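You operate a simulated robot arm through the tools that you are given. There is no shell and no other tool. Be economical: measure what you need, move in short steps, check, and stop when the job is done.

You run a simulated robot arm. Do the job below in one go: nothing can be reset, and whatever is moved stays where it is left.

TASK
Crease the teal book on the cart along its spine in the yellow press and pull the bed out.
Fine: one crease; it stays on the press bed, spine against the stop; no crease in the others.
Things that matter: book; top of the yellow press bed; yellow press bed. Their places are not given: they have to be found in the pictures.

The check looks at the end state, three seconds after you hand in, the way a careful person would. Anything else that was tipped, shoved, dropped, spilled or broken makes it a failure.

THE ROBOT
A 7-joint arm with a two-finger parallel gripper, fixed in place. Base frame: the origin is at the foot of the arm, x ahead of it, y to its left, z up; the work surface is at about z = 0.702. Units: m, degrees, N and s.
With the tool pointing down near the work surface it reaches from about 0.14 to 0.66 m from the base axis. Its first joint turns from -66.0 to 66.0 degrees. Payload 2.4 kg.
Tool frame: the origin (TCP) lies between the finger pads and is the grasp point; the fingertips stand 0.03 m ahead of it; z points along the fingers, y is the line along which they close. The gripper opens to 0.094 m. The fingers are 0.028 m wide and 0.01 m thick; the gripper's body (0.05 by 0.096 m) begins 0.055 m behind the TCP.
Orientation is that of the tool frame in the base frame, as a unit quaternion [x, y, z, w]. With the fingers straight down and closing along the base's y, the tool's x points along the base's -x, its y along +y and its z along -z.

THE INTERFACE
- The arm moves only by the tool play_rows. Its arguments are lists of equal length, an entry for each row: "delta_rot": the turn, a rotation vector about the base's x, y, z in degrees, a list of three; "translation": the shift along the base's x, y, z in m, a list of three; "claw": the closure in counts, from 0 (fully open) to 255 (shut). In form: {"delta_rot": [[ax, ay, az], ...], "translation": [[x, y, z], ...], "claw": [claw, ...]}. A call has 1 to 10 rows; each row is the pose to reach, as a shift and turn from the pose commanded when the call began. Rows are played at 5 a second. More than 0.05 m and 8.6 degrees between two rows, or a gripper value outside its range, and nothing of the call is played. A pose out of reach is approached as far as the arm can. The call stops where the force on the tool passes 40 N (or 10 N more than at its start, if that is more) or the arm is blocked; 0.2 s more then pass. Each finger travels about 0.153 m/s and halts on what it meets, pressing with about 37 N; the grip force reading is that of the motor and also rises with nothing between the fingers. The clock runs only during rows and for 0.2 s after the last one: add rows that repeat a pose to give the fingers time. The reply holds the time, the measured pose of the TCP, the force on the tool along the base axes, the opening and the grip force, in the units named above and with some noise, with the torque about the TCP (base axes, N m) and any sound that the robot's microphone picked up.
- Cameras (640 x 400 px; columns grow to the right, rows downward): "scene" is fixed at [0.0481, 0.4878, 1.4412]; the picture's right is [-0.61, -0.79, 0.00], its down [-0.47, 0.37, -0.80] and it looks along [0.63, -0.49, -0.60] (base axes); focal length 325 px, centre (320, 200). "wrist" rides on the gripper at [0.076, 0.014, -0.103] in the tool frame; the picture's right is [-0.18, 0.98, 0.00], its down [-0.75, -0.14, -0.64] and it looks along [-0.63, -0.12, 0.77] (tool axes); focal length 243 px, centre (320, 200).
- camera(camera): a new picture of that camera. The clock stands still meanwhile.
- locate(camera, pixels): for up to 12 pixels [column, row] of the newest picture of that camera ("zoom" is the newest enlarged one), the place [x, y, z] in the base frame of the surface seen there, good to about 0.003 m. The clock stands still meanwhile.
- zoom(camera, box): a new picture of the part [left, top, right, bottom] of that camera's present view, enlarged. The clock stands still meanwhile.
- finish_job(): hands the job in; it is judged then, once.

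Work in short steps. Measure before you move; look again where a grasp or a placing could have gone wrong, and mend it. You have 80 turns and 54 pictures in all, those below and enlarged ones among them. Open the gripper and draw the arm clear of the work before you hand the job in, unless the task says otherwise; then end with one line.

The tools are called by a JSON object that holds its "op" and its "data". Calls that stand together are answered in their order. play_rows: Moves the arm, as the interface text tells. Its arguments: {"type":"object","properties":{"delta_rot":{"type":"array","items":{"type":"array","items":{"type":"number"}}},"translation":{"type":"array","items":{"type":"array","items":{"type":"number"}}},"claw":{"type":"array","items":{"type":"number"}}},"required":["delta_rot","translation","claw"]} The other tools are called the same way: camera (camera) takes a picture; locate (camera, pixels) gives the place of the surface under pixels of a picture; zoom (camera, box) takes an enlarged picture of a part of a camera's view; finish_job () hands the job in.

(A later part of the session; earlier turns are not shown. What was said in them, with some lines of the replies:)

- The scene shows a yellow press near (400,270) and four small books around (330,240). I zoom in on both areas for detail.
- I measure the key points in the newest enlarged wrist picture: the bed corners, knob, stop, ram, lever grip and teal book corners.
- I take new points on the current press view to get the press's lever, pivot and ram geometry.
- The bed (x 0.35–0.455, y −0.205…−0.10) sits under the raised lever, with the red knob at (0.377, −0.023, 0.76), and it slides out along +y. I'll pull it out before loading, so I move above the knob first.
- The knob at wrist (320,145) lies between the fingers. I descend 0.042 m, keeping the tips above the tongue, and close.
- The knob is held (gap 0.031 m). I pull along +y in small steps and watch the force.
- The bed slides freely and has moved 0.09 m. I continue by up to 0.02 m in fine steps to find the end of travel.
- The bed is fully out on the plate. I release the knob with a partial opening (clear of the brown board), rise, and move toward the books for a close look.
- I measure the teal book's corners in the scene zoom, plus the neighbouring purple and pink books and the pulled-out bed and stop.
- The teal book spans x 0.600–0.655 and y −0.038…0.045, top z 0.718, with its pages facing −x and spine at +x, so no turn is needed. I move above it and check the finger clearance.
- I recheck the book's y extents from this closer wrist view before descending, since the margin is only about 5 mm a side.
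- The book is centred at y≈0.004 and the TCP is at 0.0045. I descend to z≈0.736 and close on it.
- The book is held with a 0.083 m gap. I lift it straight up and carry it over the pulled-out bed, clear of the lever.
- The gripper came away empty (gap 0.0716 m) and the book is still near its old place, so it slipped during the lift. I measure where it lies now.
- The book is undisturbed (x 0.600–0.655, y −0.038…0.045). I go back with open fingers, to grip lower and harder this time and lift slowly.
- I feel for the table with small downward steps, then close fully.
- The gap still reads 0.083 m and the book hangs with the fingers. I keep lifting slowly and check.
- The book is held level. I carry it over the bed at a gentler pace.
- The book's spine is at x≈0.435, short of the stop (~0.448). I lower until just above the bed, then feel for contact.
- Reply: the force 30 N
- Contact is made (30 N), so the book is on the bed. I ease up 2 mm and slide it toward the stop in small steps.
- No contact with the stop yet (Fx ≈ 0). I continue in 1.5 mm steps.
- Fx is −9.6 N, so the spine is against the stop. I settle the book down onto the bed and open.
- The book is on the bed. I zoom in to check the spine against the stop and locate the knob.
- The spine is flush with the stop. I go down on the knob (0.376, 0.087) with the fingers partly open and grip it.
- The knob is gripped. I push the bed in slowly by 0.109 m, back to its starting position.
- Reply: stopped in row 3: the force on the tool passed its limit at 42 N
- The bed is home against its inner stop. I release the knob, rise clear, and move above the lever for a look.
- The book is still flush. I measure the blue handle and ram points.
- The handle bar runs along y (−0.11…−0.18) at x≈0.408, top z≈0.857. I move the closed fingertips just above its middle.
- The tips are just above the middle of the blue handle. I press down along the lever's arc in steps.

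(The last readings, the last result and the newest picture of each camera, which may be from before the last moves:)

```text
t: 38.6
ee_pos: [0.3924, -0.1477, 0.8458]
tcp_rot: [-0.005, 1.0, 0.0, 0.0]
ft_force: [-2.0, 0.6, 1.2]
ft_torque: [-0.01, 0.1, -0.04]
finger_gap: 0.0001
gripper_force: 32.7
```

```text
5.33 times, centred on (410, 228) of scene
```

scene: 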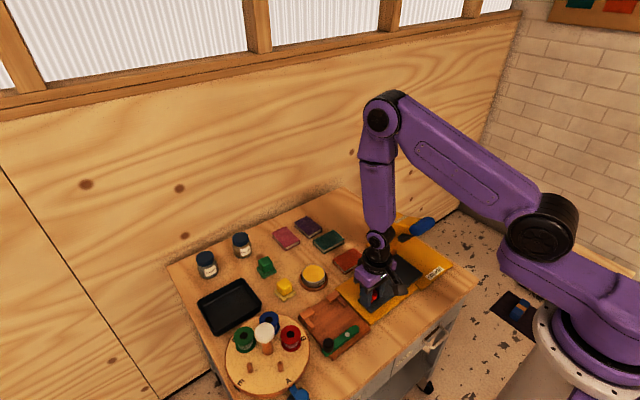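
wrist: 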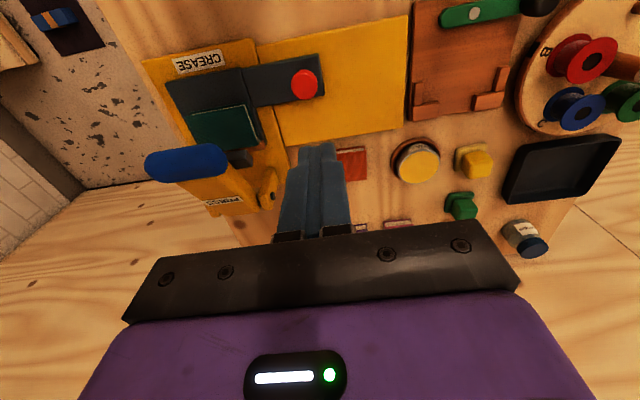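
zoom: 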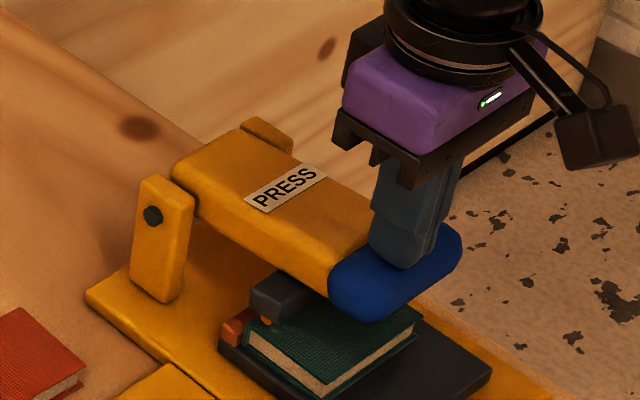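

The lever is following and the ram is nearing the spine edge. I keep pressing until the force rises.

{"op": "play_rows", "data": {"delta_rot": [[0, 0, 0], [0, 0, 0], [0, 0, 0], [0, 0, 0], [0, 0, 0], [0, 0, 0], [0, 0, 0], [0, 0, 0]], "translation": [[0, 0, -0.006], [-0.001, 0, -0.012], [-0.001, 0, -0.018], [-0.001, 0, -0.024], [-0.001, 0, -0.03], [0, 0, -0.036], [0, 0, -0.042], [0, 0, -0.047]], "claw": [255, 255, 255, 255, 255, 255, 255, 255]}}

{"op": "zoom", "data": {"camera": "scene", "box": [360, 190, 460, 265]}}

```text
t: 39.5
ee_pos: [0.3916, -0.1467, 0.8294]
tcp_rot: [-0.005, 1.0, -0.001, 0.001]
ft_force: [-6.9, 1.7, 26.9]
ft_torque: [0.01, -0.12, 0.06]
finger_gap: 0.0
gripper_force: 33.4
stopped in row 4: the force on the tool passed its limit at 60 N (the readings are from after the stop); the commanded pose is now the measured one
```

```text
5.33 times, centred on (410, 228) of scene
```

zoom: 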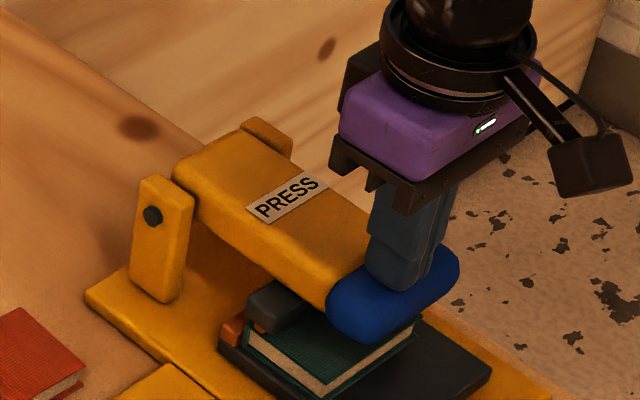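

The ram is on the book and the force peaked at 60 N, but there was no sound. Without letting up, I press slightly further in 1 mm steps and hold.

{"op": "play_rows", "data": {"delta_rot": [[0, 0, 0], [0, 0, 0], [0, 0, 0], [0, 0, 0], [0, 0, 0]], "translation": [[0, 0, -0.001], [0, 0, -0.002], [0, 0, -0.003], [0, 0, -0.003], [0, 0, -0.003]], "claw": [255, 255, 255, 255, 255]}}

{"op": "zoom", "data": {"camera": "scene", "box": [380, 220, 440, 265]}}

```text
t: 39.9
ee_pos: [0.392, -0.1467, 0.829]
tcp_rot: [-0.005, 1.0, 0.0, 0.001]
ft_force: [-6.1, 1.3, 23.3]
ft_torque: [0.03, -0.13, 0.04]
finger_gap: 0.0
gripper_force: 32.8
stopped in row 1: the force on the tool passed its limit at 44 N (the readings are from after the stop); the commanded pose is now the measured one
```

```text
8.89 times, centred on (410, 242) of scene
```

zoom: 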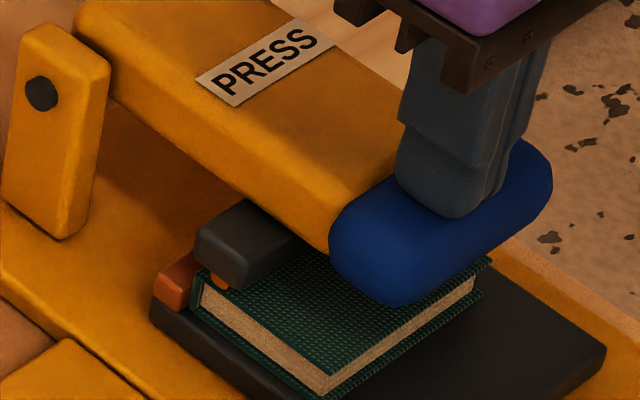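

The lever has bottomed on the book. I hold the press for about a second, then rise to see whether a crease is visible.

{"op": "play_rows", "data": {"delta_rot": [[0, 0, 0], [0, 0, 0], [0, 0, 0], [0, 0, 0], [0, 0, 0]], "translation": [[0, 0, -0.0003], [0, 0, -0.0003], [0, 0, -0.0003], [0, 0, -0.0003], [0, 0, -0.0003]], "claw": [255, 255, 255, 255, 255]}}

{"op": "play_rows", "data": {"delta_rot": [[0, 0, 0], [0, 0, 0], [0, 0, 0], [0, 0, 0], [0, 0, 0], [0, 0, 0], [0, 0, 0]], "translation": [[0, 0, 0.01], [0, 0, 0.03], [0.01, 0, 0.06], [0.015, 0, 0.09], [0, 0.04, 0.11], [0, 0.08, 0.11], [0, 0.08, 0.11]], "claw": [255, 255, 255, 255, 255, 255, 255]}}

{"op": "zoom", "data": {"camera": "scene", "box": [360, 200, 460, 275]}}

```text
t: 40.6
ee_pos: [0.3913, -0.1476, 0.831]
tcp_rot: [-0.005, 1.0, 0.001, 0.001]
ft_force: [-5.3, 0.6, 22.3]
ft_torque: [0.03, -0.13, 0.07]
finger_gap: 0.0
gripper_force: 33.2
stopped in row 3: the force on the tool passed its limit at 41 N (the readings are from after the stop); the commanded pose is now the measured one
```

```text
t: 42.2
ee_pos: [0.3928, -0.0672, 0.9388]
tcp_rot: [-0.005, 1.0, 0.0, 0.0]
ft_force: [0.6, 0.0, -0.4]
ft_torque: [0.03, -0.02, -0.03]
finger_gap: 0.0
gripper_force: 32.8
```

```text
5.33 times, centred on (410, 238) of scene
```

zoom: 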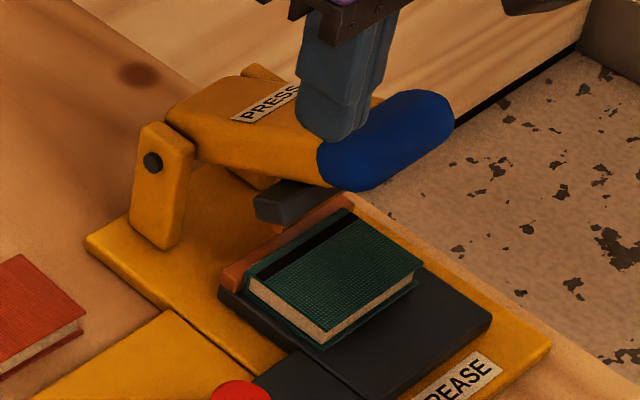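

A dark crease line now shows along the spine and the lever has sprung back up. I go back to the knob at (0.378, −0.025) and grip it.

{"op": "play_rows", "data": {"delta_rot": [[0, 0, 0], [0, 0, 0], [0, 0, 0], [0, 0, 0], [0, 0, 0], [0, 0, 0], [0, 0, 0], [0, 0, 0], [0, 0, 0], [0, 0, 0]], "translation": [[-0.008, 0.03, 0], [-0.015, 0.0425, -0.03], [-0.015, 0.0425, -0.075], [-0.015, 0.0425, -0.12], [-0.015, 0.0425, -0.155], [-0.015, 0.0425, -0.178], [-0.015, 0.0425, -0.178], [-0.015, 0.0425, -0.178], [-0.015, 0.0425, -0.178], [-0.015, 0.0425, -0.178]], "claw": [200, 115, 115, 115, 115, 115, 160, 220, 220, 220]}}

{"op": "camera", "data": {"camera": "wrist"}}

```text
t: 44.4
ee_pos: [0.3762, -0.0246, 0.7597]
tcp_rot: [-0.006, 1.0, 0.0, 0.001]
ft_force: [0.5, 10.2, -19.7]
ft_torque: [0.17, -0.59, 0.14]
finger_gap: 0.0311
gripper_force: 45.6
```

```text
14 pictures are left
```

wrist: 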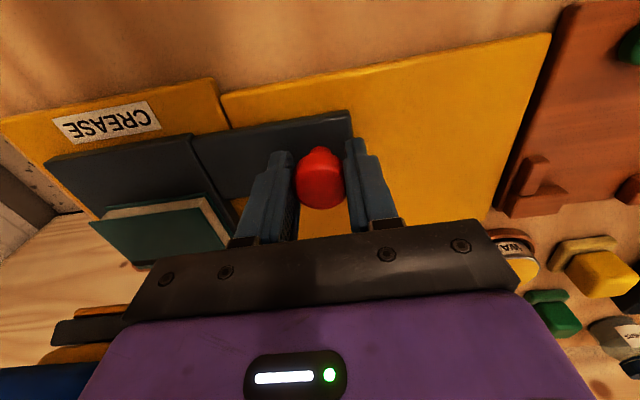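

The knob is gripped. I pull the bed out slowly by 0.11 m.

{"op": "play_rows", "data": {"delta_rot": [[0, 0, 0], [0, 0, 0], [0, 0, 0], [0, 0, 0], [0, 0, 0], [0, 0, 0], [0, 0, 0], [0, 0, 0], [0, 0, 0], [0, 0, 0]], "translation": [[0, 0.004, 0], [0, 0.014, 0], [0, 0.028, 0], [0, 0.043, 0], [0, 0.058, 0], [0, 0.073, 0], [0, 0.087, 0], [0, 0.098, 0], [0, 0.106, 0], [0, 0.11, 0]], "claw": [220, 220, 220, 220, 220, 220, 220, 220, 220, 220]}}

{"op": "play_rows", "data": {"delta_rot": [[0, 0, 0], [0, 0, 0], [0, 0, 0], [0, 0, 0], [0, 0, 0]], "translation": [[0, 0.001, 0], [0, 0.002, 0], [0, 0.003, 0], [0, 0.004, 0], [0, 0.004, 0]], "claw": [220, 220, 220, 220, 220]}}

{"op": "camera", "data": {"camera": "wrist"}}

```text
t: 46.6
ee_pos: [0.3766, 0.0866, 0.7614]
tcp_rot: [-0.005, 1.0, 0.0, 0.0]
ft_force: [-1.2, -2.0, -21.7]
ft_torque: [-0.04, 0.29, -0.04]
finger_gap: 0.031
gripper_force: 44.8
```

```text
t: 47.8
ee_pos: [0.3756, 0.0898, 0.7602]
tcp_rot: [-0.006, 1.0, 0.0, 0.001]
ft_force: [-5.8, -1.4, -15.6]
ft_torque: [-0.01, 0.02, -0.07]
finger_gap: 0.0311
gripper_force: 45.0
```

```text
13 pictures are left
```

wrist: 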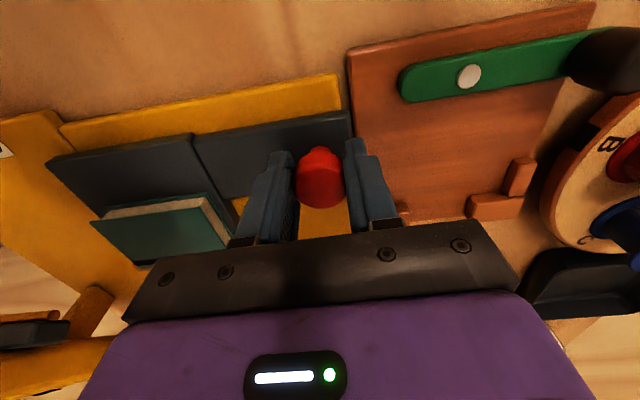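

No end stop felt yet after 0.114 m, and the tongue's end nears the brown board. I measure that gap.

{"op": "locate", "data": {"camera": "wrist", "pixels": [[349, 114], [350, 128], [355, 100], [352, 75], [358, 110], [365, 130], [400, 210], [340, 90], [62, 175], [60, 130], [195, 140]]}}

{"op": "zoom", "data": {"camera": "wrist", "box": [280, 60, 440, 160]}}

```text
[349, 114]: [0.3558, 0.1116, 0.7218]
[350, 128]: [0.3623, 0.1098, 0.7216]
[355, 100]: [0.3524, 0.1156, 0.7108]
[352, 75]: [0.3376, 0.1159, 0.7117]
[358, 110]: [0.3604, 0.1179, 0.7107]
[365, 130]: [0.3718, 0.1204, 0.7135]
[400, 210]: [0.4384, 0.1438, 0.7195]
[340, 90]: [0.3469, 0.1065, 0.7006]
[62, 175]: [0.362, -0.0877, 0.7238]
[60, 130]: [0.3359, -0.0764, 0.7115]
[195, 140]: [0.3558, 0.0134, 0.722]
```

```text
4.00 times, centred on (360, 110) of wrist
```

zoom: 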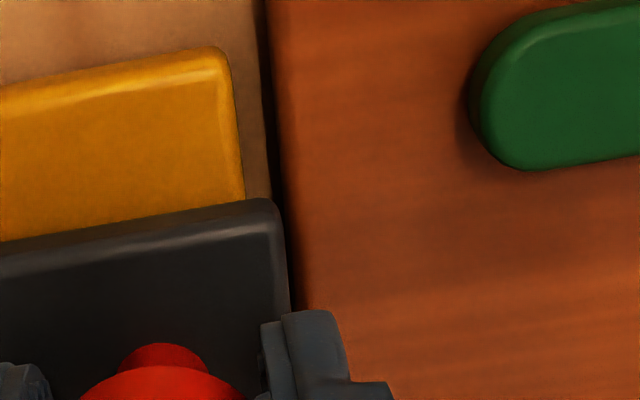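

The tongue (top 0.722) rides above the plate with about a 4 mm gap to the board (top 0.711). I try another 3 mm gently to look for the end stop.

{"op": "play_rows", "data": {"delta_rot": [[0, 0, 0], [0, 0, 0], [0, 0, 0], [0, 0, 0]], "translation": [[0, 0.001, 0], [0, 0.002, 0], [0, 0.003, 0], [0, 0.003, 0]], "claw": [220, 220, 220, 220]}}

{"op": "zoom", "data": {"camera": "wrist", "box": [280, 60, 440, 160]}}

```text
t: 48.8
ee_pos: [0.3769, 0.0905, 0.761]
tcp_rot: [-0.004, 1.0, 0.0, 0.0]
ft_force: [0.0, -19.4, -14.8]
ft_torque: [-0.31, 0.16, 0.15]
finger_gap: 0.0313
gripper_force: 45.3
```

```text
4.00 times, centred on (360, 110) of wrist
```

zoom: 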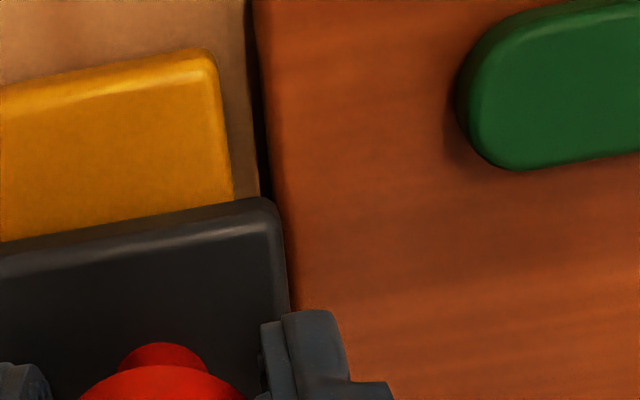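

Fy rose to −19 N, so that's the end stop, and the board hasn't moved relative to the plate. I release, rise straight up and draw the arm back.

{"op": "play_rows", "data": {"delta_rot": [[0, 0, 0], [0, 0, 0], [0, 0, 0], [0, 0, 0], [0, 0, 0], [0, 0, 0], [0, 0, 0], [0, 0, 0]], "translation": [[0, -0.001, 0], [0, -0.001, 0], [0, -0.001, 0], [0, -0.001, 0.03], [0, 0, 0.075], [0, 0.02, 0.12], [0, 0.04, 0.165], [0, 0.06, 0.2]], "claw": [220, 120, 120, 120, 60, 0, 0, 0]}}

{"op": "camera", "data": {"camera": "scene"}}

{"op": "zoom", "data": {"camera": "scene", "box": [330, 205, 460, 305]}}

{"op": "zoom", "data": {"camera": "wrist", "box": [120, 20, 380, 200]}}

```text
t: 50.6
ee_pos: [0.379, 0.1538, 0.9618]
tcp_rot: [-0.006, 1.0, 0.0, 0.0]
ft_force: [-0.7, -0.2, 0.0]
ft_torque: [0.03, 0.0, 0.01]
finger_gap: 0.0942
gripper_force: 0.3
```

```text
10 pictures are left
```

scene: 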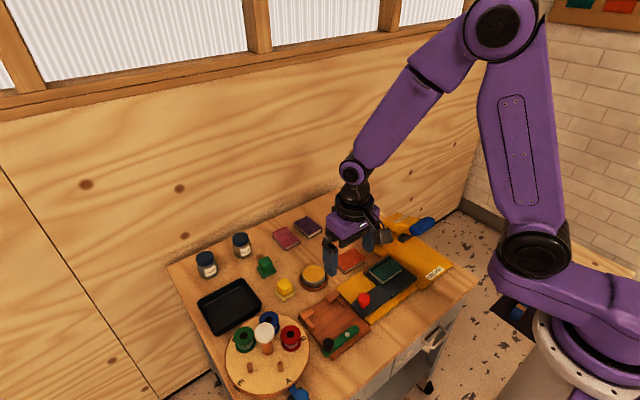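

```text
4.00 times, centred on (395, 255) of scene
```

zoom: 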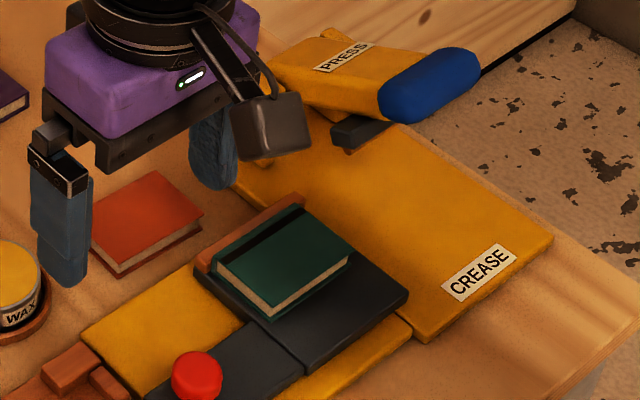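

```text
2.22 times, centred on (250, 110) of wrist
```

zoom: 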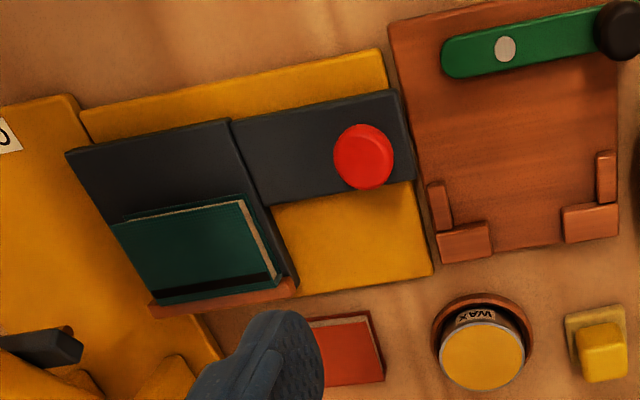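

One crease shows, the bed is out, and nothing else has moved. I take one closer look at the spine-to-stop contact.

{"op": "zoom", "data": {"camera": "scene", "box": [374, 248, 424, 288]}}

{"op": "zoom", "data": {"camera": "wrist", "box": [160, 90, 260, 160]}}

```text
10.00 times, centred on (399, 268) of scene
```

zoom: 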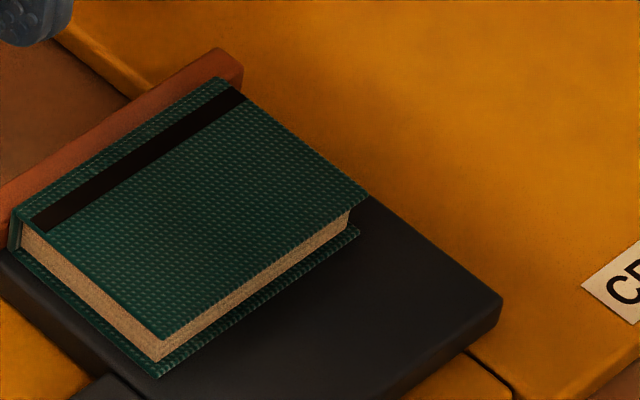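

```text
5.71 times, centred on (210, 125) of wrist
```

zoom: 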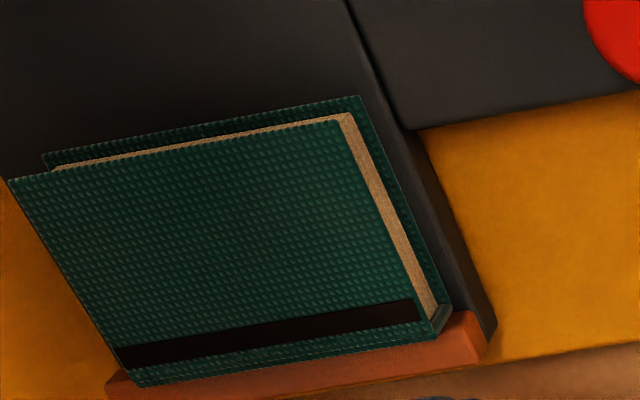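

The spine sits flush on the stop, with a single crease parallel to it. The gripper is open and well clear, so I hand in.

{"op": "finish_job", "data": {}}

```text
The job is handed in.
```

The teal book has one crease along its spine and sits on the pulled-out yellow press bed with its spine flush against the stop; the other books were not pressed, and nothing else looked moved in the last pictures.
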